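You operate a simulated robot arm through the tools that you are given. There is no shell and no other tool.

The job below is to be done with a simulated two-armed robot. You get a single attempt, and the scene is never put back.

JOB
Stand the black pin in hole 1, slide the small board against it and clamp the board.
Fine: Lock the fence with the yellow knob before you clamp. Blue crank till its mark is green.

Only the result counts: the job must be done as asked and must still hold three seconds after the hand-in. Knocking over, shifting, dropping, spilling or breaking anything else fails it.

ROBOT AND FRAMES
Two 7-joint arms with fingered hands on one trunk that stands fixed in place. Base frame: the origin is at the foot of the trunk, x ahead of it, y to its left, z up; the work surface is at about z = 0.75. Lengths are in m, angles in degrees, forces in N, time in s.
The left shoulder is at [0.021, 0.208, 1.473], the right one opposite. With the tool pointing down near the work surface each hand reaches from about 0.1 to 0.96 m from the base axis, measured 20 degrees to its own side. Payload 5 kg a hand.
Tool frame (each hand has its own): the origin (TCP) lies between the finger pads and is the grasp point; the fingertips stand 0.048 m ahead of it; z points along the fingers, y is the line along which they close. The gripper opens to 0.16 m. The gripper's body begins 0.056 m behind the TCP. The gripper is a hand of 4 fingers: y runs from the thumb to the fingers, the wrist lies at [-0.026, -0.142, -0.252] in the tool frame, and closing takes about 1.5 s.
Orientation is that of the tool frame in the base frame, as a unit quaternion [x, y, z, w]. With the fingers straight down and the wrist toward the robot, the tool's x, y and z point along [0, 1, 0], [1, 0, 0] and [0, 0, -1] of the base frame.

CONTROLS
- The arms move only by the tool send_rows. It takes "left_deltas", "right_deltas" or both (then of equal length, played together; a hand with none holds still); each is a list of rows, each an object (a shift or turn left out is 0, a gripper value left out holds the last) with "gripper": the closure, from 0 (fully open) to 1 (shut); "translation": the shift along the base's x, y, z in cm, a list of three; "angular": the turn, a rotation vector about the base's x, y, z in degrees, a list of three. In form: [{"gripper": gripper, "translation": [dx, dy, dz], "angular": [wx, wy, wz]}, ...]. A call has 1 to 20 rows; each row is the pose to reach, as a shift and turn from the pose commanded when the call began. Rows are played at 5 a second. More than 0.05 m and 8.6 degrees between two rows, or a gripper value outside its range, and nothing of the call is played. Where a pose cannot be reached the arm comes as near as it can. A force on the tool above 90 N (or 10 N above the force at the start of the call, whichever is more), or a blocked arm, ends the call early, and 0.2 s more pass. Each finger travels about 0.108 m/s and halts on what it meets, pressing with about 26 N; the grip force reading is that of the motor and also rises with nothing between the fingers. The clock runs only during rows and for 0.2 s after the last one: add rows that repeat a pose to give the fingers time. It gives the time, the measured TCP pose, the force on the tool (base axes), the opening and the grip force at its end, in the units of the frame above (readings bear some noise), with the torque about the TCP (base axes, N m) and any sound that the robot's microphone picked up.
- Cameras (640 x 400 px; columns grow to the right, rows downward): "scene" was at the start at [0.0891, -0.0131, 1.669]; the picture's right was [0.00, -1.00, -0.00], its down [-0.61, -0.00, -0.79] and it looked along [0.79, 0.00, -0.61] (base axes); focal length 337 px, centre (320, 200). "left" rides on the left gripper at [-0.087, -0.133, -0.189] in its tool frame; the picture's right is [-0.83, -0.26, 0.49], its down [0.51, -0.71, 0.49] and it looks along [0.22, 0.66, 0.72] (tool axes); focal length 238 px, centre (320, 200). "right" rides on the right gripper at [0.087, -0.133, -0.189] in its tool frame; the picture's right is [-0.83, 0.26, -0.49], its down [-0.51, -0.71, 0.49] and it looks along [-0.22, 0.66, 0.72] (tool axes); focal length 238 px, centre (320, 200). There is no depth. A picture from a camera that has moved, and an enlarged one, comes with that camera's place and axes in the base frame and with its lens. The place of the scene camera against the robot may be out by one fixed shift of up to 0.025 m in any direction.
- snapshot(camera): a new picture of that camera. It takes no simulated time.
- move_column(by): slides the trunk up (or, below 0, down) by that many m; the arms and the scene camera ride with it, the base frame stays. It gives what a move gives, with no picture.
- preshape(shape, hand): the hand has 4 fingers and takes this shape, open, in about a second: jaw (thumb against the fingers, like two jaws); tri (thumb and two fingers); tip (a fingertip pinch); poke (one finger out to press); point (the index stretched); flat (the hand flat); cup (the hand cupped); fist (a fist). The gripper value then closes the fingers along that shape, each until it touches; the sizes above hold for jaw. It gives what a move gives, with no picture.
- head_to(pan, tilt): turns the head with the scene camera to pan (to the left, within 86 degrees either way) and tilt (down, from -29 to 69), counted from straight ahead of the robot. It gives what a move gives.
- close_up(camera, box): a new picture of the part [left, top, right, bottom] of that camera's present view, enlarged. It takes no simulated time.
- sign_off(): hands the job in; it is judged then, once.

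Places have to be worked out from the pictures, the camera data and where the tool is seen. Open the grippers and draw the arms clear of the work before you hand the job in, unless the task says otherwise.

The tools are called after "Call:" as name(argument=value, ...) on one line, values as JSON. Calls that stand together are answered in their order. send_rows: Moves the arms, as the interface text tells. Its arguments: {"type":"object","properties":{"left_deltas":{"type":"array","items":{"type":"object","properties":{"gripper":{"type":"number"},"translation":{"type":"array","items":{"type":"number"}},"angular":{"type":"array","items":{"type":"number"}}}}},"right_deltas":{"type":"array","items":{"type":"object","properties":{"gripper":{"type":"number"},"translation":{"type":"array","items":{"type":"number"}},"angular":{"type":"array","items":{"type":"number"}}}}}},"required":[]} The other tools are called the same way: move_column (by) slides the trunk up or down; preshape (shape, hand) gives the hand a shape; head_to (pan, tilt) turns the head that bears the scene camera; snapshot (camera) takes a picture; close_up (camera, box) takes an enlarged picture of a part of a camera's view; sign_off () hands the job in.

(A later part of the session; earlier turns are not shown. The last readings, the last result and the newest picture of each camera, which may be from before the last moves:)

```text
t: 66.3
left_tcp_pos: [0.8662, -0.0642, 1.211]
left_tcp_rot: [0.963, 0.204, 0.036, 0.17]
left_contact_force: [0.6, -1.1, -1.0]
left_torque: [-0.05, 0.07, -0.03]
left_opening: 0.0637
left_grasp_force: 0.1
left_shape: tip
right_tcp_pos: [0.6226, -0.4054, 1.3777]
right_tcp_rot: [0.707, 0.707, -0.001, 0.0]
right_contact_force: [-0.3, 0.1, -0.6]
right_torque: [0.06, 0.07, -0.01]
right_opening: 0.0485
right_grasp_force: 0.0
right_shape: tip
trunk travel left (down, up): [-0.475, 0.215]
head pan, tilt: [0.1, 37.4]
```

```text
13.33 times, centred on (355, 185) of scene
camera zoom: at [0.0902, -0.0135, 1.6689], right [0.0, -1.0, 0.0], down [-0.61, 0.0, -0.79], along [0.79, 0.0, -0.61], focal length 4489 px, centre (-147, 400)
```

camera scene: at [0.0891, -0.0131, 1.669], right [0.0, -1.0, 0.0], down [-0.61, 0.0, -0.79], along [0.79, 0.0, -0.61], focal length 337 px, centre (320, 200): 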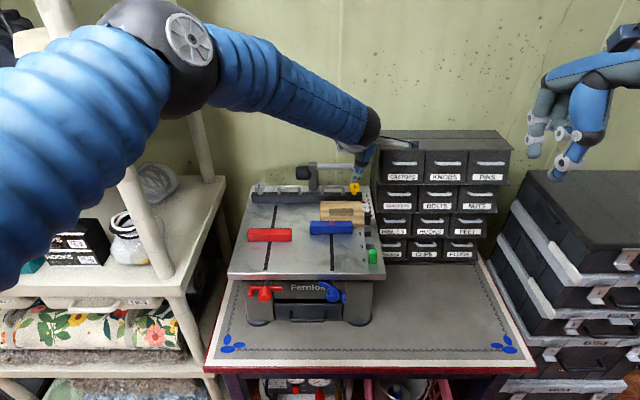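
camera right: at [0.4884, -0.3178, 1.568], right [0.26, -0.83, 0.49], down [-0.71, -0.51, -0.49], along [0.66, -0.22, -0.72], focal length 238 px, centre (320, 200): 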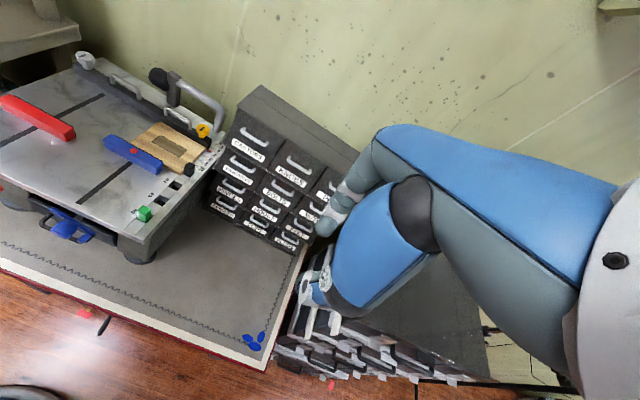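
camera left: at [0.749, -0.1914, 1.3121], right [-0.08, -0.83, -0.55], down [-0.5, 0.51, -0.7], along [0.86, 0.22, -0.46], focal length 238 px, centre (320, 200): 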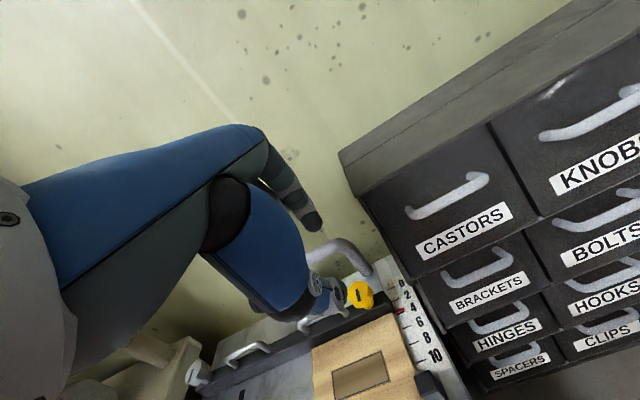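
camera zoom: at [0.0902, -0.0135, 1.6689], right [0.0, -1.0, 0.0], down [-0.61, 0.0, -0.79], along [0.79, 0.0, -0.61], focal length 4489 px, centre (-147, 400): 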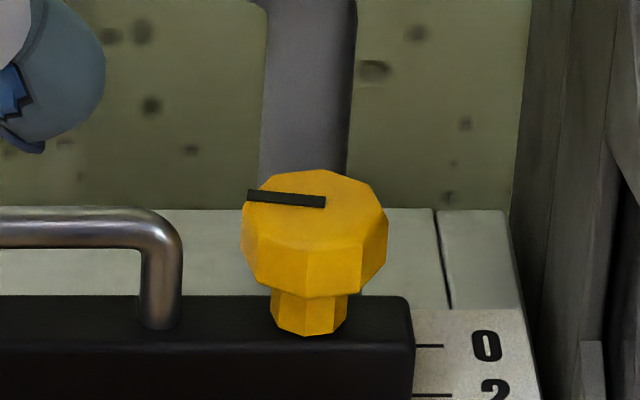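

The knob's mark now points left: it has turned roughly 100° clockwise. I move the left hand aside to see it unshaded and check whether it sits at a stop.

Call:
send_rows(left_deltas=[{"translation": [-2, 3, 1]}, {"translation": [-4, 6, 2]}, {"translation": [-6, 9, 3]}, {"translation": [-8, 12, 4]}, {"translation": [-8, 12, 4]}])

Call:
close_up(camera="scene", box=[335, 165, 385, 205])

Call:
close_up(camera="right", box=[180, 100, 240, 145])

Call:
snapshot(camera="left")

Call:
close_up(camera="scene", box=[240, 150, 400, 250])

```text
t: 67.5
left_tcp_pos: [0.7863, 0.0548, 1.2493]
left_tcp_rot: [0.963, 0.205, 0.036, 0.169]
left_contact_force: [1.2, -1.0, -1.0]
left_torque: [0.04, 0.05, -0.03]
left_opening: 0.064
left_grasp_force: 0.1
left_shape: tip
right_tcp_pos: [0.6221, -0.4057, 1.3773]
right_tcp_rot: [0.707, 0.707, -0.001, -0.001]
right_contact_force: [0.2, -0.8, 0.4]
right_torque: [0.1, 0.08, 0.01]
right_opening: 0.0489
right_grasp_force: 0.0
right_shape: tip
trunk travel left (down, up): [-0.475, 0.215]
head pan, tilt: [0.1, 37.4]
```

```text
10.00 times, centred on (360, 185) of scene
camera zoom: at [0.0905, -0.0145, 1.6689], right [0.0, -1.0, 0.0], down [-0.61, 0.0, -0.79], along [0.79, 0.0, -0.61], focal length 3367 px, centre (-80, 350)
```

zoom: 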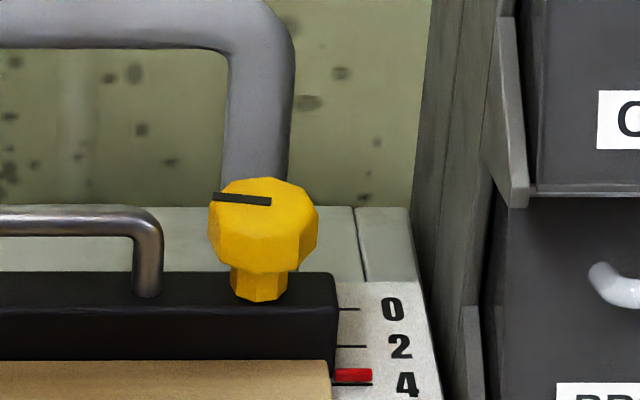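

```text
8.89 times, centred on (210, 122) of right
camera zoom: at [0.4897, -0.319, 1.5672], right [0.26, -0.84, 0.49], down [-0.71, -0.51, -0.49], along [0.65, -0.22, -0.72], focal length 2119 px, centre (1298, 889)
```

zoom: 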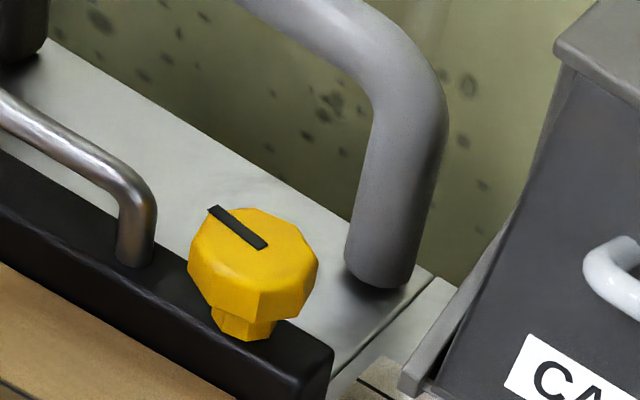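

```text
taken
camera left: at [0.6317, 0.1923, 1.3827], right [-0.79, -0.27, -0.54], down [0.26, 0.66, -0.7], along [0.55, -0.7, -0.46], focal length 238 px, centre (320, 200)
```

left: 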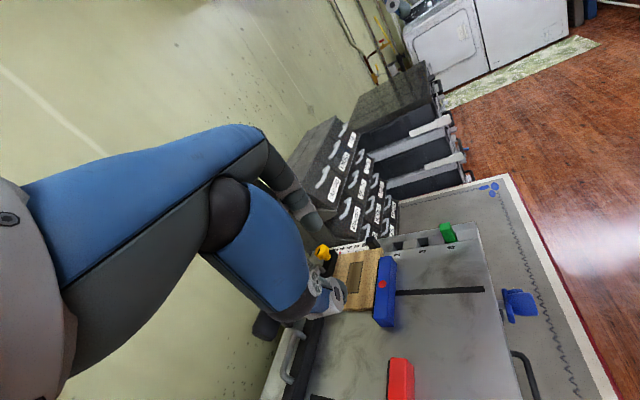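

```text
4.00 times, centred on (320, 200) of scene
camera zoom: at [0.0905, -0.0145, 1.6689], right [0.0, -1.0, 0.0], down [-0.61, 0.0, -0.79], along [0.79, 0.0, -0.61], focal length 1347 px, centre (320, 200)
```

zoom: 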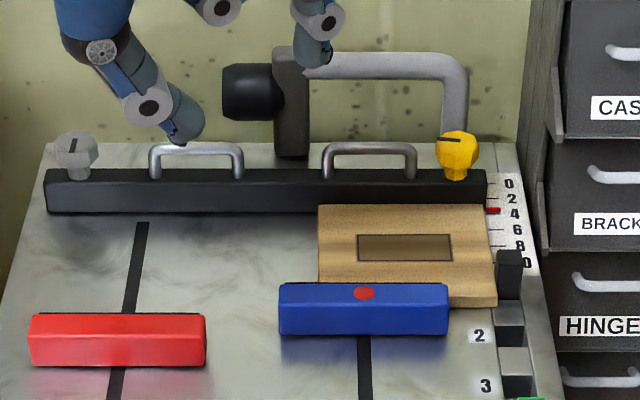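

The mark points left-rear, about 100° from its start. To make sure it is tight, I regrasp with a fresh yaw (+10°) and try turning it further clockwise.

Call:
send_rows(left_deltas=[{"translation": [1.6, -1.65, -0.3], "angular": [0, 0, 8.4]}, {"translation": [3.2, -3.3, -0.6], "angular": [0, 0, 16.8]}, {"translation": [4.8, -4.95, -0.9], "angular": [0, 0, 25.2]}, {"translation": [6.4, -6.6, -1.2], "angular": [0, 0, 33.6]}, {"translation": [8, -8.25, -1.5], "angular": [0, 0, 42]}, {"translation": [9.6, -9.9, -1.8], "angular": [0, 0, 50.4]}, {"translation": [11.2, -11.55, -2.1], "angular": [0, 0, 58.8]}, {"translation": [12.8, -13.2, -2.4], "angular": [0, 0, 67.2]}, {"translation": [14.4, -14.85, -3.5], "angular": [0, 0, 75]}, {"translation": [15.6, -15.9, -6], "angular": [0, 0, 75]}, {"translation": [15.6, -15.9, -8], "angular": [0, 0, 75]}, {"translation": [15.6, -15.9, -8], "angular": [0, 0, 75]}])

Call:
close_up(camera="left", box=[270, 180, 390, 310])

Call:
close_up(camera="scene", box=[320, 140, 390, 205])

Call:
close_up(camera="right", box=[160, 70, 250, 145])

```text
t: 70.1
left_tcp_pos: [0.9419, -0.1017, 1.1713]
left_tcp_rot: [0.64, 0.749, 0.131, 0.112]
left_contact_force: [0.5, -0.2, 1.2]
left_torque: [-0.01, 0.01, -0.02]
left_opening: 0.0644
left_grasp_force: 0.1
left_shape: tip
right_tcp_pos: [0.6193, -0.4047, 1.3782]
right_tcp_rot: [0.707, 0.707, -0.001, 0.001]
right_contact_force: [0.4, 0.0, 0.4]
right_torque: [-0.02, 0.0, 0.02]
right_opening: 0.0487
right_grasp_force: 0.1
right_shape: tip
trunk travel left (down, up): [-0.475, 0.215]
head pan, tilt: [0.1, 37.4]
```

```text
3.08 times, centred on (330, 245) of left
camera zoom: at [0.7711, -0.2184, 1.3037], right [0.05, -0.84, -0.55], down [-0.57, 0.42, -0.7], along [0.82, 0.35, -0.46], focal length 733 px, centre (289, 62)
```

zoom: 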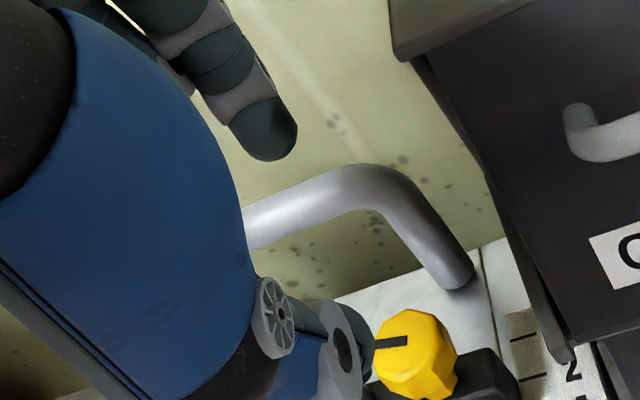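

```text
6.15 times, centred on (355, 172) of scene
camera zoom: at [0.089, -0.0134, 1.6691], right [0.0, -1.0, 0.0], down [-0.61, 0.0, -0.79], along [0.79, 0.0, -0.61], focal length 2072 px, centre (105, 369)
```

zoom: 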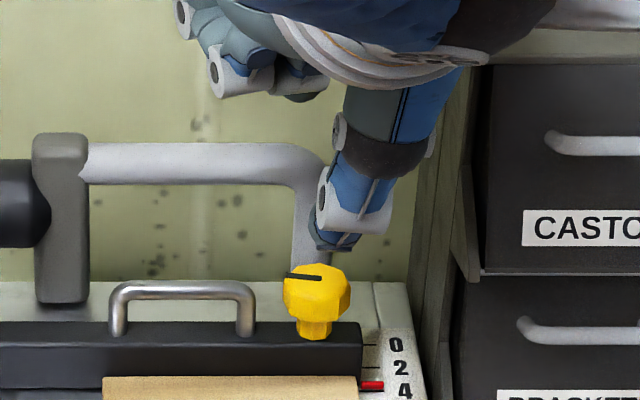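

```text
5.33 times, centred on (205, 108) of right
camera zoom: at [0.4882, -0.3179, 1.5681], right [0.26, -0.83, 0.49], down [-0.71, -0.51, -0.49], along [0.66, -0.22, -0.72], focal length 1271 px, centre (933, 693)
```

zoom: 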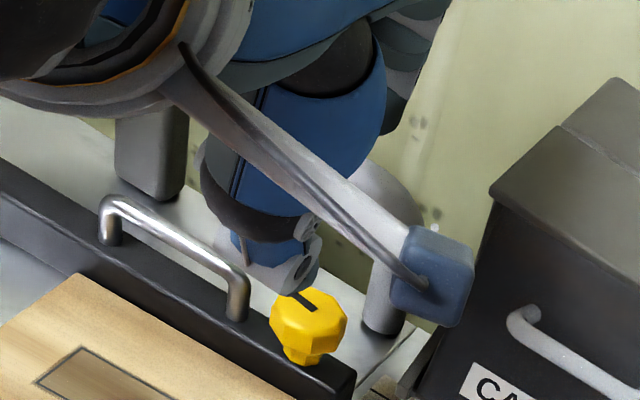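

Aligned at yaw +9° above the knob (knob seen at (0.951, -0.104)). I descend and grip it again.

Call:
send_rows(left_deltas=[{"translation": [-0.2, -0.3, -2]}, {"translation": [-0.2, -0.3, -4]}, {"translation": [-0.2, -0.3, -6]}, {"translation": [-0.2, -0.3, -7.6]}, {"translation": [-0.2, -0.3, -8.8]}, {"translation": [-0.2, -0.3, -8.8]}, {"translation": [-0.2, -0.3, -8.8], "gripper": 0.7}, {"translation": [-0.2, -0.3, -8.8], "gripper": 0.8}, {"translation": [-0.2, -0.3, -8.8], "gripper": 0.9}, {"translation": [-0.2, -0.3, -8.8], "gripper": 1.0}, {"translation": [-0.2, -0.3, -8.8], "gripper": 1.0}, {"translation": [-0.2, -0.3, -8.8], "gripper": 1.0}])

Call:
close_up(camera="left", box=[270, 180, 390, 300])

Call:
close_up(camera="right", box=[160, 80, 250, 150])

```text
t: 72.7
left_tcp_pos: [0.9405, -0.1071, 1.0808]
left_tcp_rot: [0.64, 0.749, 0.132, 0.112]
left_contact_force: [1.6, 0.4, -3.8]
left_torque: [0.03, -0.18, -0.01]
left_opening: 0.0244
left_grasp_force: 26.4
left_shape: tip
right_tcp_pos: [0.6228, -0.4046, 1.3775]
right_tcp_rot: [0.707, 0.707, -0.001, -0.001]
right_contact_force: [-0.7, 0.4, 0.3]
right_torque: [-0.02, -0.04, -0.01]
right_opening: 0.0488
right_grasp_force: 0.1
right_shape: tip
trunk travel left (down, up): [-0.475, 0.215]
head pan, tilt: [0.1, 37.4]
```

```text
3.33 times, centred on (330, 240) of left
camera zoom: at [0.7681, -0.2227, 1.2137], right [0.05, -0.84, -0.55], down [-0.57, 0.42, -0.7], along [0.82, 0.35, -0.46], focal length 794 px, centre (287, 67)
```

zoom: 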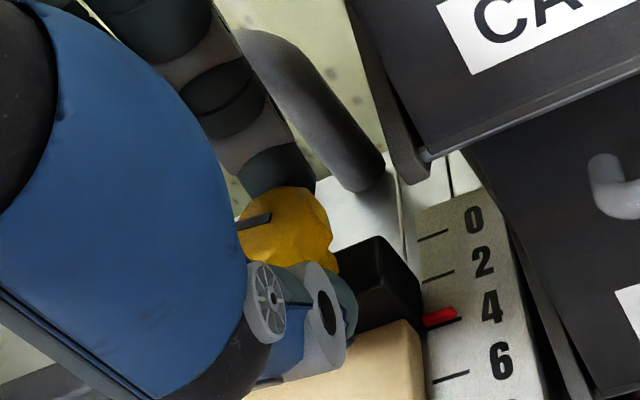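

```text
5.71 times, centred on (205, 115) of right
camera zoom: at [0.4891, -0.3177, 1.5678], right [0.26, -0.83, 0.49], down [-0.71, -0.51, -0.49], along [0.66, -0.22, -0.72], focal length 1362 px, centre (977, 686)
```

zoom: 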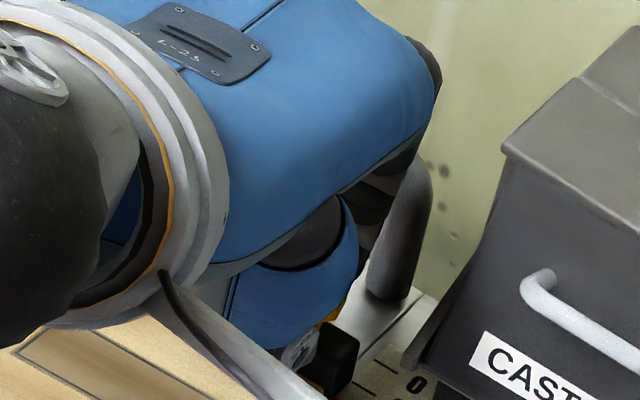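

Gripped again. I turn another 24° clockwise and compare torque and mark.

Call:
send_rows(left_deltas=[{"translation": [-0.03, 0.18, 0], "angular": [0, 0, -8]}, {"translation": [-0.03, 0.36, 0], "angular": [0, 0, -16]}, {"translation": [-0.01, 0.53, 0], "angular": [0, 0, -24]}, {"translation": [-0.01, 0.53, 0], "angular": [0, 0, -24]}])

Call:
close_up(camera="left", box=[270, 180, 390, 300])

Call:
close_up(camera="right", box=[160, 80, 250, 150])

```text
t: 73.7
left_tcp_pos: [0.9407, -0.102, 1.0803]
left_tcp_rot: [0.782, 0.599, 0.104, 0.137]
left_contact_force: [2.8, 1.3, -10.6]
left_torque: [0.11, -0.2, 0.4]
left_opening: 0.0244
left_grasp_force: 26.0
left_shape: tip
right_tcp_pos: [0.6236, -0.4038, 1.3776]
right_tcp_rot: [0.707, 0.707, 0.0, -0.001]
right_contact_force: [0.2, -0.3, 0.7]
right_torque: [0.04, 0.07, 0.0]
right_opening: 0.0489
right_grasp_force: 0.0
right_shape: tip
trunk travel left (down, up): [-0.475, 0.215]
head pan, tilt: [0.1, 37.4]
```

```text
3.33 times, centred on (330, 240) of left
camera zoom: at [0.7371, -0.1363, 1.2135], right [-0.29, -0.79, -0.55], down [-0.35, 0.62, -0.7], along [0.89, -0.01, -0.46], focal length 794 px, centre (287, 67)
```

zoom: 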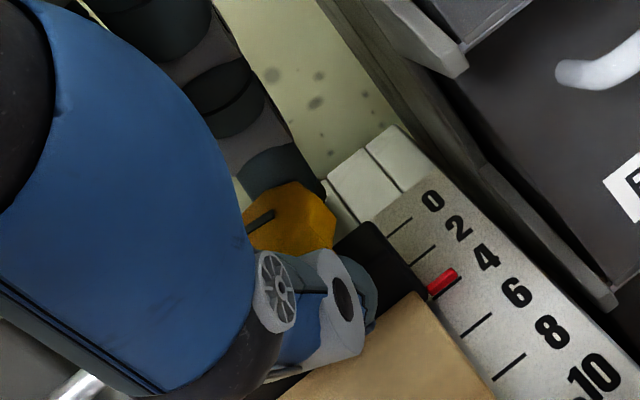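

```text
5.71 times, centred on (205, 115) of right
camera zoom: at [0.49, -0.3184, 1.5673], right [0.26, -0.83, 0.49], down [-0.71, -0.51, -0.49], along [0.65, -0.22, -0.72], focal length 1362 px, centre (977, 686)
```

zoom: 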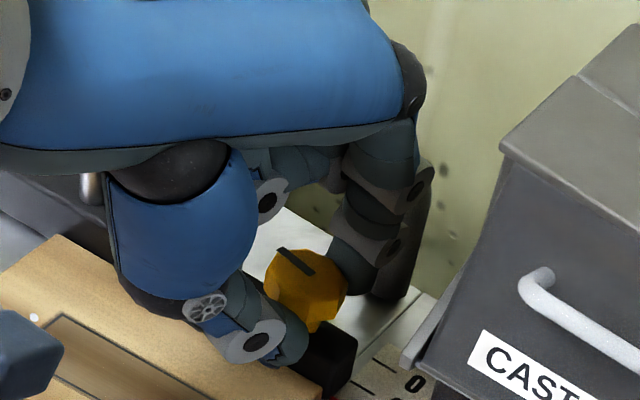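

The hand turned 24° but the mark did not move (same slope in the fixed view) and the torque rose to 0.4 N m: the knob is at its stop, i.e. tight. I relax the twist, open and lift off.

Call:
send_rows(left_deltas=[{"translation": [0, 0, 0], "gripper": 0.9}, {"translation": [0, 0, 0], "gripper": 0.8}, {"translation": [0, 0, 0], "gripper": 0.7}, {"translation": [0, 0, 0], "gripper": 0.6}, {"translation": [0, 0, 0], "gripper": 0.58}, {"translation": [0, 0, 2], "gripper": 0.58}, {"translation": [0, 0, 5], "gripper": 0.58}, {"translation": [-1, 1, 8.5], "gripper": 0.58}, {"translation": [-3, 3, 11.5], "gripper": 0.58}, {"translation": [-5, 5, 14], "gripper": 0.58}, {"translation": [-7, 8, 16], "gripper": 0.58}, {"translation": [-9, 11, 18], "gripper": 0.58}, {"translation": [-11, 14, 20], "gripper": 0.58}, {"translation": [-13, 17, 22], "gripper": 0.58}, {"translation": [-15, 20, 24], "gripper": 0.58}, {"translation": [-15, 20, 24], "gripper": 0.58}])

Call:
close_up(camera="scene", box=[240, 150, 400, 250])

Call:
close_up(camera="right", box=[100, 90, 240, 200])

Call:
snapshot(camera="scene")

```text
t: 77.1
left_tcp_pos: [0.7893, 0.0961, 1.3232]
left_tcp_rot: [0.782, 0.599, 0.105, 0.137]
left_contact_force: [1.0, -1.1, -0.4]
left_torque: [0.05, 0.06, 0.02]
left_opening: 0.0671
left_grasp_force: 0.0
left_shape: tip
right_tcp_pos: [0.6233, -0.4066, 1.3789]
right_tcp_rot: [0.707, 0.707, 0.0, -0.001]
right_contact_force: [0.8, -0.2, -0.1]
right_torque: [0.11, 0.04, 0.07]
right_opening: 0.0487
right_grasp_force: 0.1
right_shape: tip
trunk travel left (down, up): [-0.475, 0.215]
head pan, tilt: [0.1, 37.4]
```

```text
4.00 times, centred on (320, 200) of scene
camera zoom: at [0.0902, -0.0147, 1.6689], right [0.0, -1.0, 0.0], down [-0.61, 0.0, -0.79], along [0.79, 0.0, -0.61], focal length 1347 px, centre (320, 200)
```

zoom: 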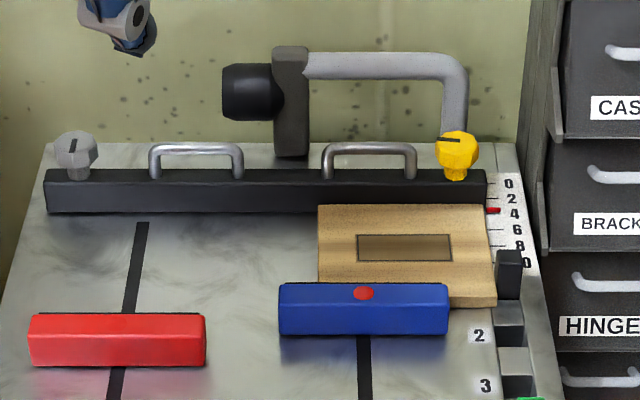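

```text
3.64 times, centred on (170, 145) of right
camera zoom: at [0.4894, -0.3192, 1.5672], right [0.26, -0.84, 0.49], down [-0.71, -0.51, -0.49], along [0.65, -0.22, -0.72], focal length 867 px, centre (866, 400)
```

zoom: 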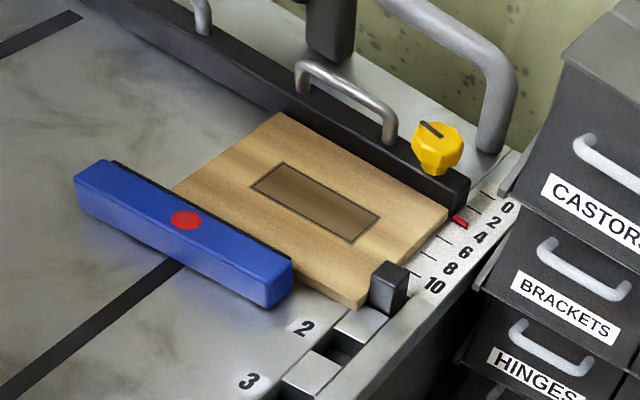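

```text
taken
camera scene: at [0.0902, -0.0147, 1.6689], right [0.0, -1.0, 0.0], down [-0.61, 0.0, -0.79], along [0.79, 0.0, -0.61], focal length 337 px, centre (320, 200)
```

scene: 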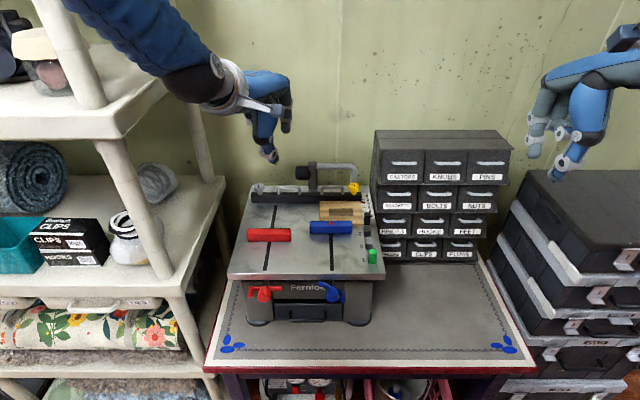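

The knob stays at its stop and the board is still at the pin. Now the blue crank under the front edge: I take close-ups from all cameras to fix its hub, arm and handle.

Call:
close_up(camera="right", box=[20, 190, 120, 270])

Call:
close_up(camera="scene", box=[305, 270, 365, 315])

Call:
snapshot(camera="left")

```text
5.00 times, centred on (70, 230) of right
camera zoom: at [0.4894, -0.3192, 1.5672], right [0.26, -0.84, 0.49], down [-0.71, -0.51, -0.49], along [0.65, -0.22, -0.72], focal length 1192 px, centre (1570, 50)
```

zoom: 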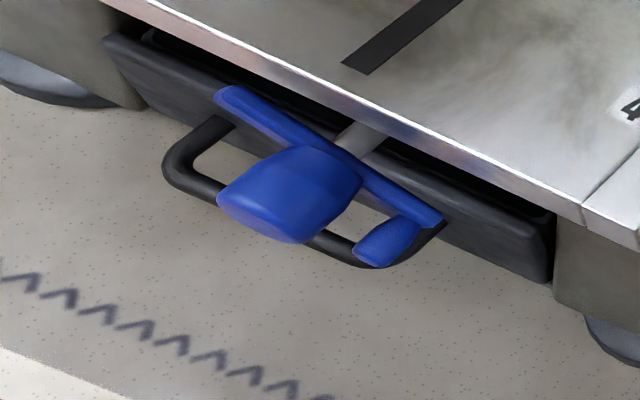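

```text
8.89 times, centred on (335, 292) of scene
camera zoom: at [0.0902, -0.0147, 1.6689], right [0.0, -1.0, 0.0], down [-0.61, 0.0, -0.79], along [0.79, 0.0, -0.61], focal length 2993 px, centre (187, -622)
```

zoom: 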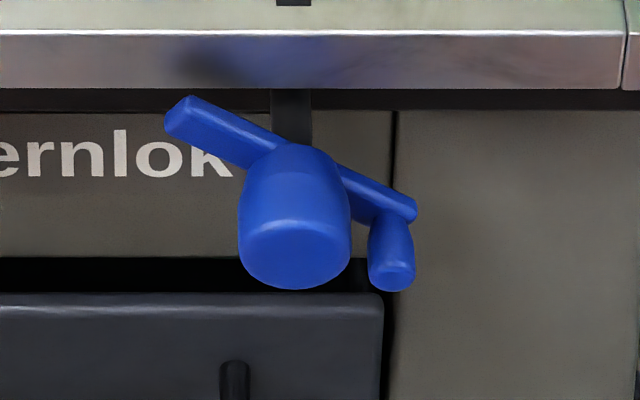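

```text
taken
camera left: at [0.5852, 0.0619, 1.4551], right [-0.29, -0.79, -0.55], down [-0.35, 0.62, -0.7], along [0.89, -0.01, -0.46], focal length 238 px, centre (320, 200)
```

left: 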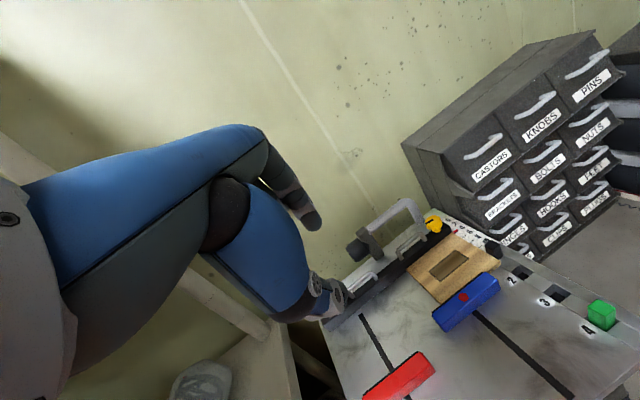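

The crank's axis lies at about y = -0.028, z = 0.941; its small handle (radius ≈ 36 mm) is at the lower right, protruding toward the robot to x ≈ 0.62. I plan to push the handle round with the right hand's closed pinch pointing forward; first I turn the right hand to point along +x in free space.

Call:
send_rows(right_deltas=[{"translation": [-0.7, 1.4, -2.5], "angular": [-4.6, -4.6, 4.6], "gripper": 0.8}, {"translation": [-1.4, 2.8, -5], "angular": [-9.2, -9.2, 9.2], "gripper": 1.0}, {"translation": [-2.1, 4.1, -7.5], "angular": [-13.9, -13.9, 13.9], "gripper": 1.0}, {"translation": [-2.8, 5.5, -10], "angular": [-18.5, -18.5, 18.5], "gripper": 1.0}, {"translation": [-3.5, 6.8, -12.5], "angular": [-23.1, -23.1, 23.1], "gripper": 1.0}, {"translation": [-4.2, 8.2, -15], "angular": [-27.7, -27.7, 27.7], "gripper": 1.0}, {"translation": [-4.9, 9.6, -17.5], "angular": [-32.3, -32.3, 32.3], "gripper": 1.0}, {"translation": [-5.6, 11, -20], "angular": [-37, -37, 37], "gripper": 1.0}, {"translation": [-6.3, 12.3, -22.5], "angular": [-41.6, -41.6, 41.6], "gripper": 1.0}, {"translation": [-7, 13.6, -25], "angular": [-46.2, -46.2, 46.2], "gripper": 1.0}, {"translation": [-7.7, 15, -27.5], "angular": [-50.8, -50.8, 50.8], "gripper": 1.0}, {"translation": [-8.4, 16.4, -30], "angular": [-55.4, -55.4, 55.4], "gripper": 1.0}, {"translation": [-9.1, 17.8, -32.5], "angular": [-60, -60, 60], "gripper": 1.0}, {"translation": [-9.8, 19, -35], "angular": [-64.7, -64.7, 64.7], "gripper": 1.0}, {"translation": [-10.4, 20.4, -37.5], "angular": [-69.3, -69.3, 69.3], "gripper": 1.0}, {"translation": [-10.4, 20.4, -37.5], "angular": [-69.3, -69.3, 69.3], "gripper": 1.0}])

Call:
snapshot(camera="scene")

Call:
snapshot(camera="right")

```text
t: 80.5
left_tcp_pos: [0.7893, 0.0986, 1.3231]
left_tcp_rot: [0.781, 0.6, 0.105, 0.138]
left_contact_force: [0.5, 0.0, -0.7]
left_torque: [0.01, 0.0, 0.02]
left_opening: 0.0671
left_grasp_force: 0.0
left_shape: tip
right_tcp_pos: [0.5199, -0.2027, 1.0014]
right_tcp_rot: [-0.001, 0.707, 0.0, 0.707]
right_contact_force: [0.0, 0.1, -0.1]
right_torque: [0.0, 0.03, -0.02]
right_opening: 0.0
right_grasp_force: 25.9
right_shape: tip
right hand out of reach, approached as far as the arm can: row 7
trunk travel left (down, up): [-0.475, 0.215]
head pan, tilt: [0.1, 37.4]
```

```text
taken
camera scene: at [0.0888, -0.0131, 1.6691], right [0.0, -1.0, 0.0], down [-0.61, 0.0, -0.79], along [0.79, 0.0, -0.61], focal length 337 px, centre (320, 200)
```

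scene: 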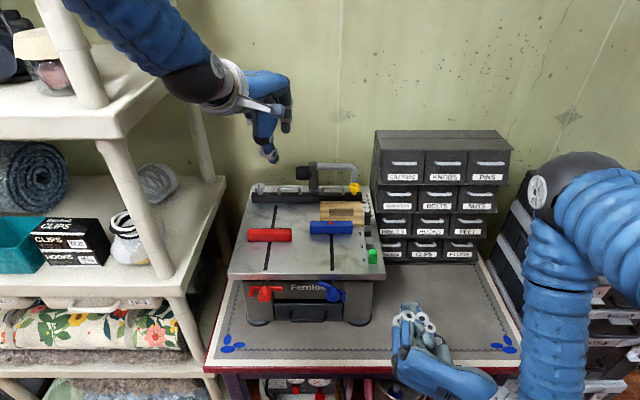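

```text
taken
camera right: at [0.3302, -0.3351, 0.9149], right [-0.49, 0.26, 0.83], down [0.49, -0.71, 0.51], along [0.72, 0.66, 0.22], focal length 238 px, centre (320, 200)
```

right: 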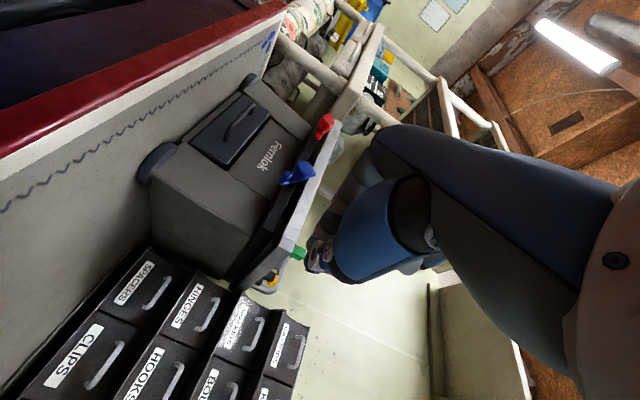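

The hand now points forward as wanted. The right elbow swung out toward the black boxes, so I check that region for any contact before going on.

Call:
close_up(camera="scene", box=[460, 130, 640, 400])

Call:
head_to(pan=-35, tilt=40)

Call:
snapshot(camera="scene")

```text
1.48 times, centred on (550, 265) of scene
camera zoom: at [0.0888, -0.0131, 1.6691], right [0.0, -1.0, 0.0], down [-0.61, 0.0, -0.79], along [0.79, 0.0, -0.61], focal length 499 px, centre (-21, 104)
```

zoom: 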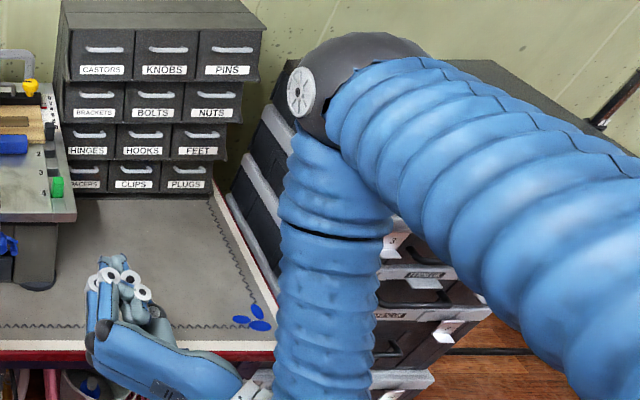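

```text
t: 81.5
left_tcp_pos: [0.7885, 0.0982, 1.3222]
left_tcp_rot: [0.781, 0.6, 0.105, 0.137]
left_contact_force: [0.3, 0.5, 0.2]
left_torque: [0.0, 0.0, 0.0]
left_opening: 0.0668
left_grasp_force: 0.1
left_shape: tip
right_tcp_pos: [0.5198, -0.2024, 1.001]
right_tcp_rot: [0.0, 0.707, 0.0, 0.707]
right_contact_force: [0.0, 0.5, -0.3]
right_torque: [-0.02, 0.02, 0.03]
right_opening: 0.0
right_grasp_force: 25.8
right_shape: tip
trunk travel left (down, up): [-0.475, 0.215]
head pan, tilt: [-35.0, 40.0]
```

```text
taken
camera scene: at [0.0721, -0.062, 1.6651], right [-0.57, -0.82, 0.0], down [-0.53, 0.37, -0.77], along [0.63, -0.44, -0.64], focal length 337 px, centre (320, 200)
```

scene: 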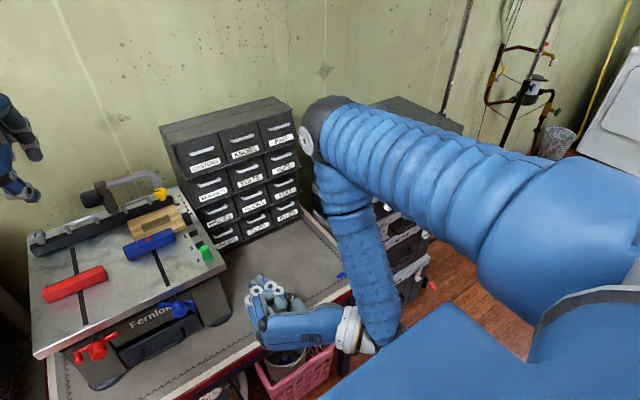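

The elbow is high (about z = 1.4) and clear of the boxes. I return the head and move the hand to a stand-off in front of the crank, right of its axis.

Call:
head_to(pan=0, tilt=45)

Call:
send_rows(right_deltas=[{"translation": [0, 3, -1]}, {"translation": [0, 6, -2.5]}, {"translation": [0.3, 9, -4]}, {"translation": [0.6, 12, -5.2]}, {"translation": [0.6, 12.4, -5.5]}, {"translation": [0.6, 12.4, -5.5]}])

Call:
snapshot(camera="right")

Call:
snapshot(camera="scene")

```text
t: 82.5
left_tcp_pos: [0.7893, 0.0989, 1.3229]
left_tcp_rot: [0.781, 0.6, 0.106, 0.138]
left_contact_force: [0.7, 0.4, -0.5]
left_torque: [0.0, -0.01, -0.05]
left_opening: 0.0668
left_grasp_force: 0.0
left_shape: tip
right_tcp_pos: [0.5194, -0.2033, 1.0017]
right_tcp_rot: [0.0, 0.707, 0.0, 0.707]
right_contact_force: [0.3, 0.0, 0.0]
right_torque: [0.01, 0.01, 0.04]
right_opening: 0.0
right_grasp_force: 26.1
right_shape: tip
trunk travel left (down, up): [-0.475, 0.215]
head pan, tilt: [0.0, 45.0]
```

```text
t: 83.9
left_tcp_pos: [0.7893, 0.0998, 1.3222]
left_tcp_rot: [0.781, 0.6, 0.106, 0.138]
left_contact_force: [0.1, 0.0, 0.2]
left_torque: [-0.02, 0.0, -0.01]
left_opening: 0.067
left_grasp_force: 0.0
left_shape: tip
right_tcp_pos: [0.5246, -0.0751, 0.9448]
right_tcp_rot: [0.0, 0.707, -0.001, 0.707]
right_contact_force: [1.7, -1.0, 0.1]
right_torque: [0.0, 0.0, -0.04]
right_opening: 0.0
right_grasp_force: 26.1
right_shape: tip
trunk travel left (down, up): [-0.475, 0.215]
head pan, tilt: [0.0, 45.0]
```

```text
taken
camera right: at [0.3351, -0.2084, 0.8594], right [-0.49, 0.26, 0.83], down [0.49, -0.71, 0.51], along [0.72, 0.66, 0.22], focal length 238 px, centre (320, 200)
```

right: 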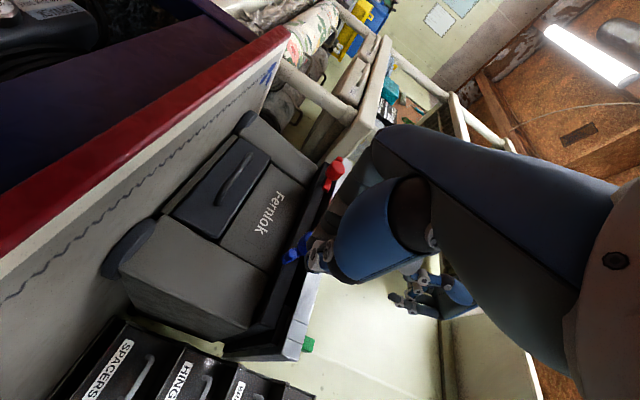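

```text
taken
camera scene: at [0.0838, -0.0127, 1.6578], right [0.0, -1.0, 0.0], down [-0.71, 0.0, -0.71], along [0.71, 0.0, -0.71], focal length 337 px, centre (320, 200)
```

scene: 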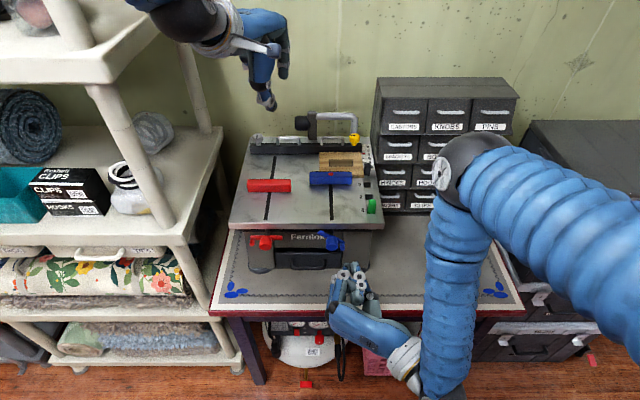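

The hand stands in front of the crank. I zoom in to compare the fingertip cluster with hub and handle.

Call:
close_up(camera="scene", box=[300, 220, 400, 310])

Call:
close_up(camera="right", box=[260, 190, 360, 290])

Call:
close_up(camera="scene", box=[310, 140, 380, 240])

```text
4.44 times, centred on (350, 265) of scene
camera zoom: at [0.0838, -0.0127, 1.6578], right [0.0, -1.0, 0.0], down [-0.71, 0.0, -0.71], along [0.71, 0.0, -0.71], focal length 1496 px, centre (187, -89)
```

zoom: 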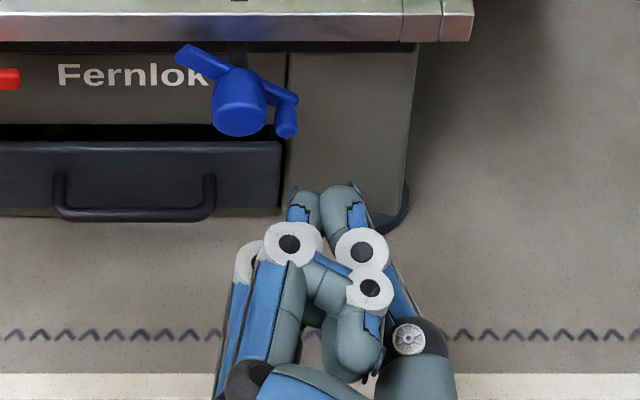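

```text
4.00 times, centred on (310, 240) of right
camera zoom: at [0.3351, -0.2084, 0.8594], right [-0.49, 0.26, 0.83], down [0.49, -0.71, 0.51], along [0.72, 0.66, 0.22], focal length 953 px, centre (360, 40)
```

zoom: 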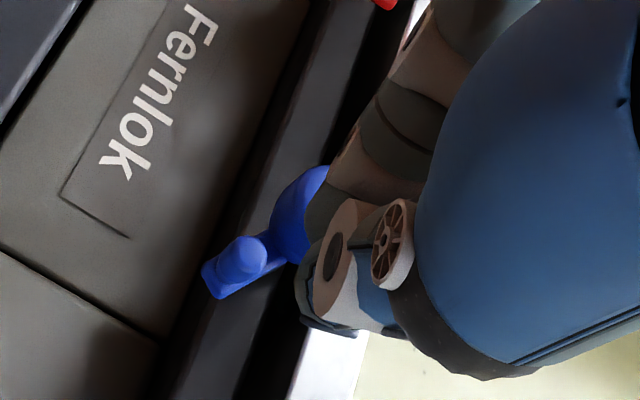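

```text
4.00 times, centred on (345, 190) of scene
camera zoom: at [0.0838, -0.0127, 1.6578], right [0.0, -1.0, 0.0], down [-0.71, 0.0, -0.71], along [0.71, 0.0, -0.71], focal length 1347 px, centre (220, 240)
```

zoom: 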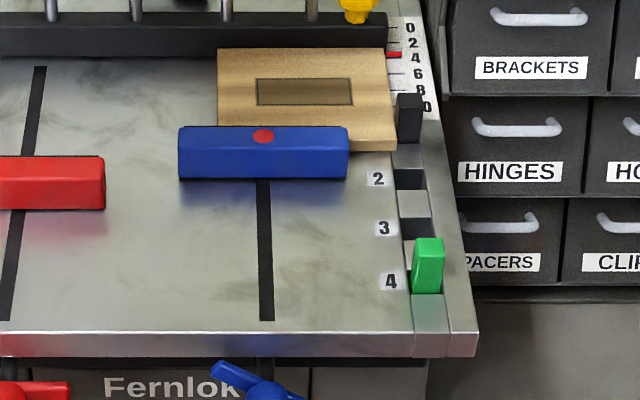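

The closed pinch is about 37 mm wide, rather bulky beside the hub. I back off and try the "point" shape, whose single stretched index should be a slimmer pusher.

Call:
send_rows(right_deltas=[{"translation": [-3, -1, 0]}, {"translation": [-6, -2, 0]}, {"translation": [-8, -3, 0]}, {"translation": [-8, -3, 0]}])

Call:
preshape(hand="right", shape="point")

Call:
close_up(camera="scene", box=[290, 220, 410, 360])

Call:
close_up(camera="right", box=[220, 150, 400, 290])

```text
t: 84.9
left_tcp_pos: [0.7883, 0.0979, 1.3232]
left_tcp_rot: [0.781, 0.599, 0.106, 0.138]
left_contact_force: [-0.3, 0.9, -0.3]
left_torque: [0.01, -0.01, -0.02]
left_opening: 0.0668
left_grasp_force: 0.1
left_shape: tip
right_tcp_pos: [0.4458, -0.1063, 0.9458]
right_tcp_rot: [-0.001, 0.707, 0.0, 0.707]
right_contact_force: [-0.7, -0.6, 0.7]
right_torque: [0.0, 0.0, 0.0]
right_opening: 0.0001
right_grasp_force: 26.1
right_shape: tip
trunk travel left (down, up): [-0.475, 0.215]
head pan, tilt: [0.0, 45.0]
```

```text
t: 85.8
left_tcp_pos: [0.7885, 0.0973, 1.3225]
left_tcp_rot: [0.782, 0.599, 0.105, 0.138]
left_contact_force: [0.2, 0.4, -0.4]
left_torque: [0.03, -0.05, -0.03]
left_opening: 0.0671
left_grasp_force: 0.0
left_shape: tip
right_tcp_pos: [0.4443, -0.106, 0.9457]
right_tcp_rot: [0.0, 0.707, -0.001, 0.708]
right_contact_force: [0.1, 0.5, 0.6]
right_torque: [-0.01, 0.04, 0.01]
right_opening: 0.1534
right_grasp_force: 0.2
right_shape: point
trunk travel left (down, up): [-0.475, 0.215]
head pan, tilt: [0.0, 45.0]
```

```text
2.86 times, centred on (350, 290) of scene
camera zoom: at [0.0838, -0.0132, 1.6578], right [0.0, -1.0, 0.0], down [-0.71, 0.0, -0.71], along [0.71, 0.0, -0.71], focal length 962 px, centre (234, -57)
```

zoom: 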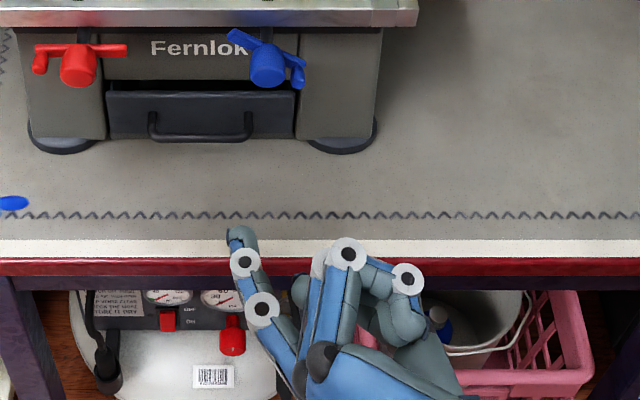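

```text
2.86 times, centred on (310, 220) of right
camera zoom: at [0.2554, -0.2388, 0.8598], right [-0.49, 0.26, 0.83], down [0.49, -0.71, 0.51], along [0.72, 0.66, 0.22], focal length 681 px, centre (349, 143)
```

zoom: 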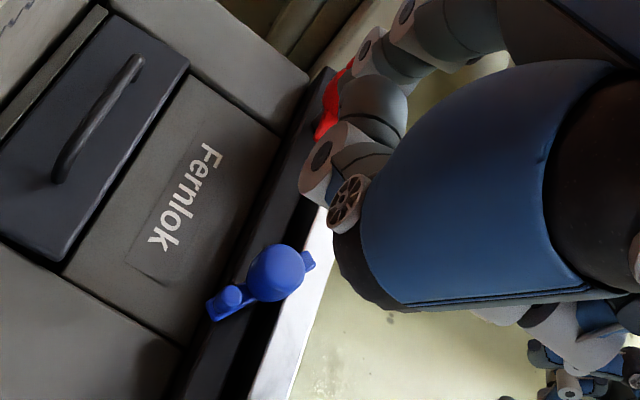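

The stretched index is well separated from the other fingers. I zoom to locate its tip relative to the tool frame.

Call:
close_up(camera="scene", box=[305, 290, 365, 340])

Call:
close_up(camera="right", box=[300, 130, 400, 220])

Call:
snapshot(camera="right")

```text
8.00 times, centred on (335, 315) of scene
camera zoom: at [0.0838, -0.0132, 1.6578], right [0.0, -1.0, 0.0], down [-0.71, 0.0, -0.71], along [0.71, 0.0, -0.71], focal length 2694 px, centre (200, -720)
```

zoom: 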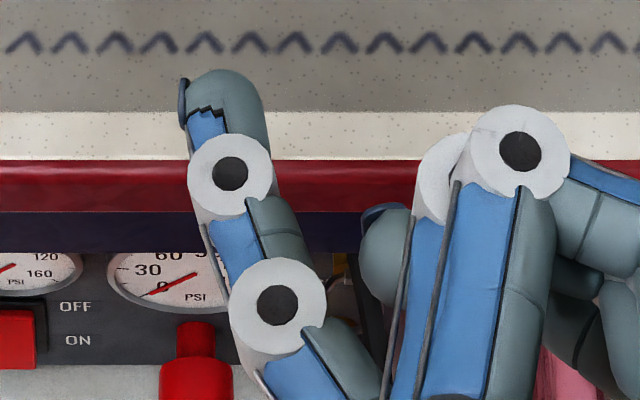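

```text
4.44 times, centred on (350, 175) of right
camera zoom: at [0.2554, -0.2388, 0.8598], right [-0.49, 0.26, 0.83], down [0.49, -0.71, 0.51], along [0.72, 0.66, 0.22], focal length 1059 px, centre (187, 311)
```

zoom: 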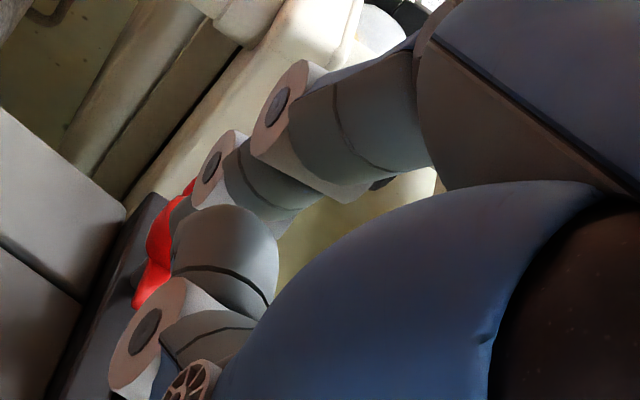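

```text
taken
camera right: at [0.2554, -0.2388, 0.8598], right [-0.49, 0.26, 0.83], down [0.49, -0.71, 0.51], along [0.72, 0.66, 0.22], focal length 238 px, centre (320, 200)
```

right: 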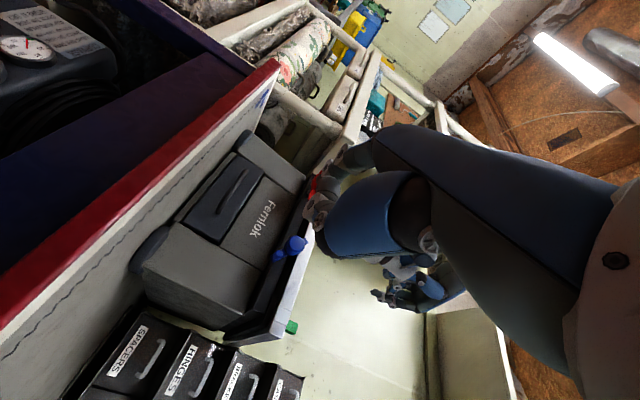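

Index tip lies about at tool offset (0.02, 0.103, 0.048) with a 20 mm diameter. I refine the crank's axis and handle position with a strong close-up from the right hand camera.

Call:
close_up(camera="right", box=[265, 225, 325, 275])

Call:
close_up(camera="scene", box=[310, 220, 360, 260])

```text
8.00 times, centred on (295, 250) of right
camera zoom: at [0.2554, -0.2388, 0.8598], right [-0.49, 0.26, 0.83], down [0.49, -0.71, 0.51], along [0.72, 0.66, 0.22], focal length 1907 px, centre (520, -200)
```

zoom: 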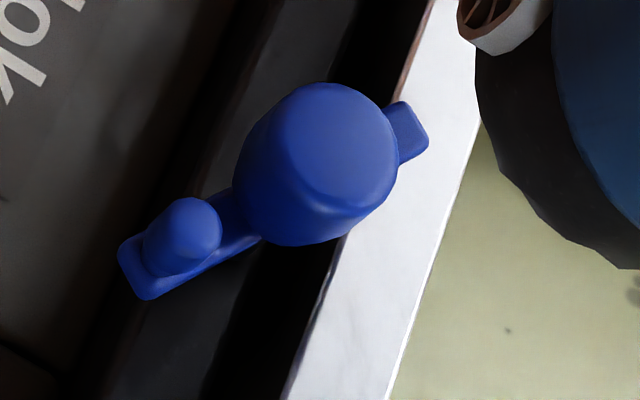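

```text
10.00 times, centred on (335, 240) of scene
camera zoom: at [0.0838, -0.0132, 1.6578], right [0.0, -1.0, 0.0], down [-0.71, 0.0, -0.71], along [0.71, 0.0, -0.71], focal length 3367 px, centre (170, -200)
```

zoom: 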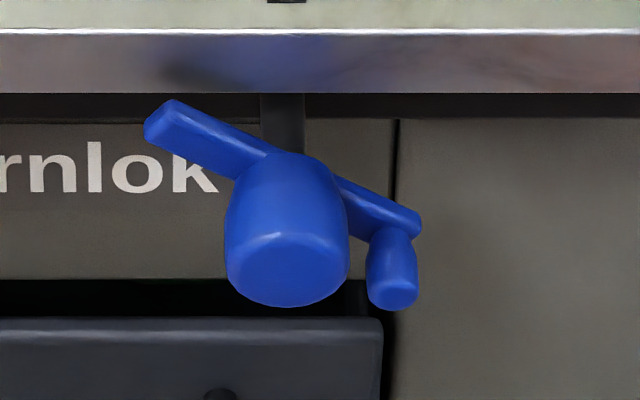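

Combining the views, the crank axis is at about (y -0.029, z 0.957) with the handle at (−0.058, 0.935), reaching from x ≈ 0.622 to 0.645. I bring the index tip just above-right of the handle, first at a stand-off.

Call:
send_rows(right_deltas=[{"translation": [0, -3, 1.5]}, {"translation": [2, -6, 3]}, {"translation": [5, -6.2, 3]}, {"translation": [8, -6.2, 3]}, {"translation": [10, -6.2, 3]}, {"translation": [10, -6.2, 3]}])

Call:
close_up(camera="scene", box=[310, 220, 400, 290])

Call:
close_up(camera="right", box=[260, 140, 380, 260])

```text
t: 87.2
left_tcp_pos: [0.7872, 0.0976, 1.322]
left_tcp_rot: [0.781, 0.6, 0.107, 0.137]
left_contact_force: [-0.2, -0.3, -0.1]
left_torque: [-0.01, -0.01, 0.01]
left_opening: 0.0672
left_grasp_force: 0.1
left_shape: tip
right_tcp_pos: [0.5447, -0.1711, 0.9779]
right_tcp_rot: [0.0, 0.707, 0.001, 0.707]
right_contact_force: [-0.2, -0.2, 0.2]
right_torque: [0.0, 0.0, 0.0]
right_opening: 0.0002
right_grasp_force: 0.1
right_shape: point
trunk travel left (down, up): [-0.475, 0.215]
head pan, tilt: [0.0, 45.0]
```

```text
5.71 times, centred on (355, 255) of scene
camera zoom: at [0.0834, -0.0136, 1.6578], right [0.0, -1.0, 0.0], down [-0.71, 0.0, -0.71], along [0.71, 0.0, -0.71], focal length 1924 px, centre (120, -114)
```

zoom: 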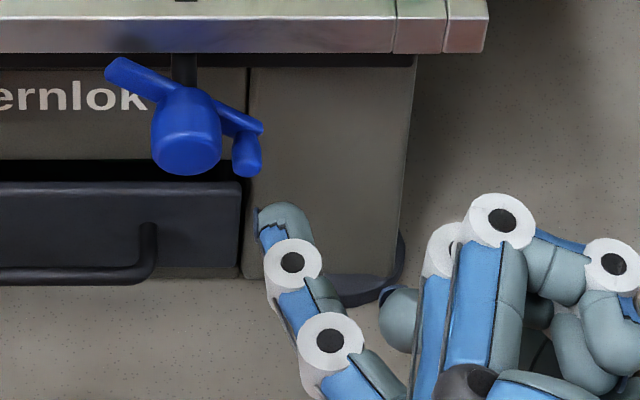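

```text
3.33 times, centred on (320, 200) of right
camera zoom: at [0.3558, -0.3029, 0.8911], right [-0.49, 0.26, 0.83], down [0.49, -0.71, 0.51], along [0.72, 0.66, 0.22], focal length 794 px, centre (320, 200)
```

zoom: 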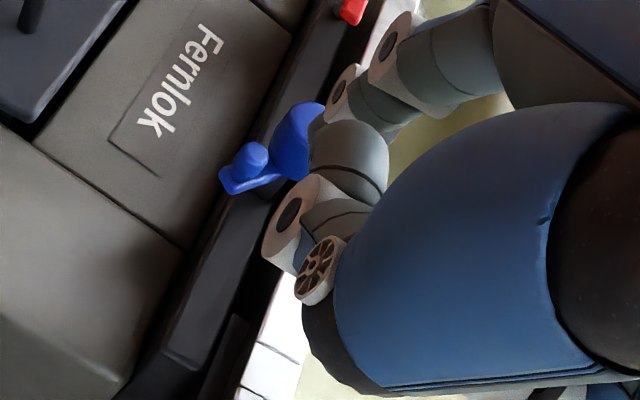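

Tip and handle positions agree with the plan. I advance 4.5 cm so the index overlaps the handle from above-right, with the force guard on.

Call:
send_rows(right_deltas=[{"translation": [1.2, 0.2, 0]}, {"translation": [2.4, 0.2, 0]}, {"translation": [3.5, 0.2, 0]}, {"translation": [4.4, 0.2, 0]}, {"translation": [4.4, 0.2, 0]}])

Call:
close_up(camera="scene", box=[310, 220, 390, 280])

Call:
close_up(camera="right", box=[270, 160, 370, 240])

```text
t: 88.4
left_tcp_pos: [0.7888, 0.0972, 1.3232]
left_tcp_rot: [0.781, 0.599, 0.106, 0.139]
left_contact_force: [0.0, 0.4, -0.4]
left_torque: [0.0, 0.03, 0.04]
left_opening: 0.0669
left_grasp_force: 0.1
left_shape: tip
right_tcp_pos: [0.5893, -0.1681, 0.9771]
right_tcp_rot: [0.0, 0.707, 0.0, 0.707]
right_contact_force: [-0.1, -0.1, 0.5]
right_torque: [-0.04, 0.01, 0.0]
right_opening: 0.0001
right_grasp_force: 0.1
right_shape: point
trunk travel left (down, up): [-0.475, 0.215]
head pan, tilt: [0.0, 45.0]
```

```text
6.67 times, centred on (350, 250) of scene
camera zoom: at [0.0837, -0.0134, 1.6578], right [0.0, -1.0, 0.0], down [-0.71, 0.0, -0.71], along [0.71, 0.0, -0.71], focal length 2245 px, centre (120, -133)
```

zoom: 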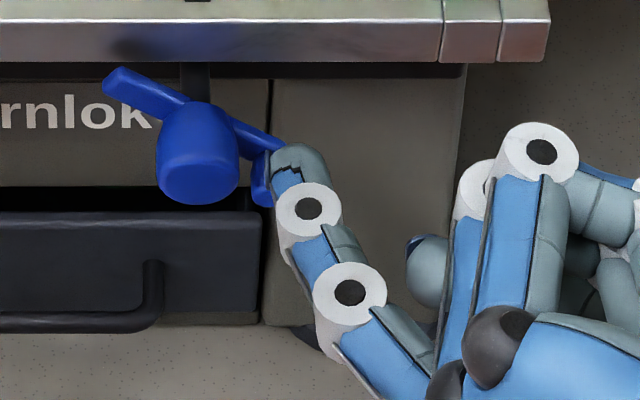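

```text
5.00 times, centred on (320, 200) of right
camera zoom: at [0.3989, -0.3006, 0.891], right [-0.49, 0.26, 0.83], down [0.49, -0.71, 0.51], along [0.72, 0.66, 0.22], focal length 1192 px, centre (320, 200)
```

zoom: 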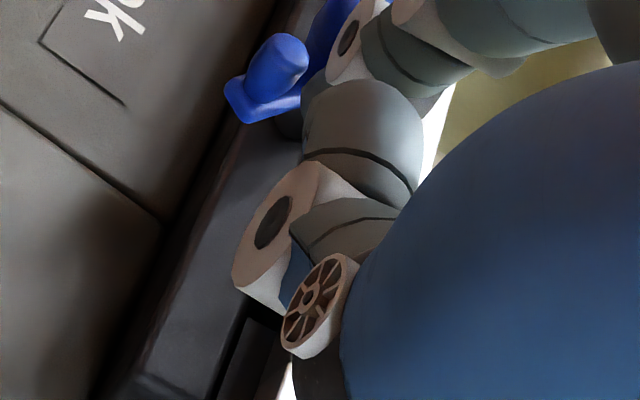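

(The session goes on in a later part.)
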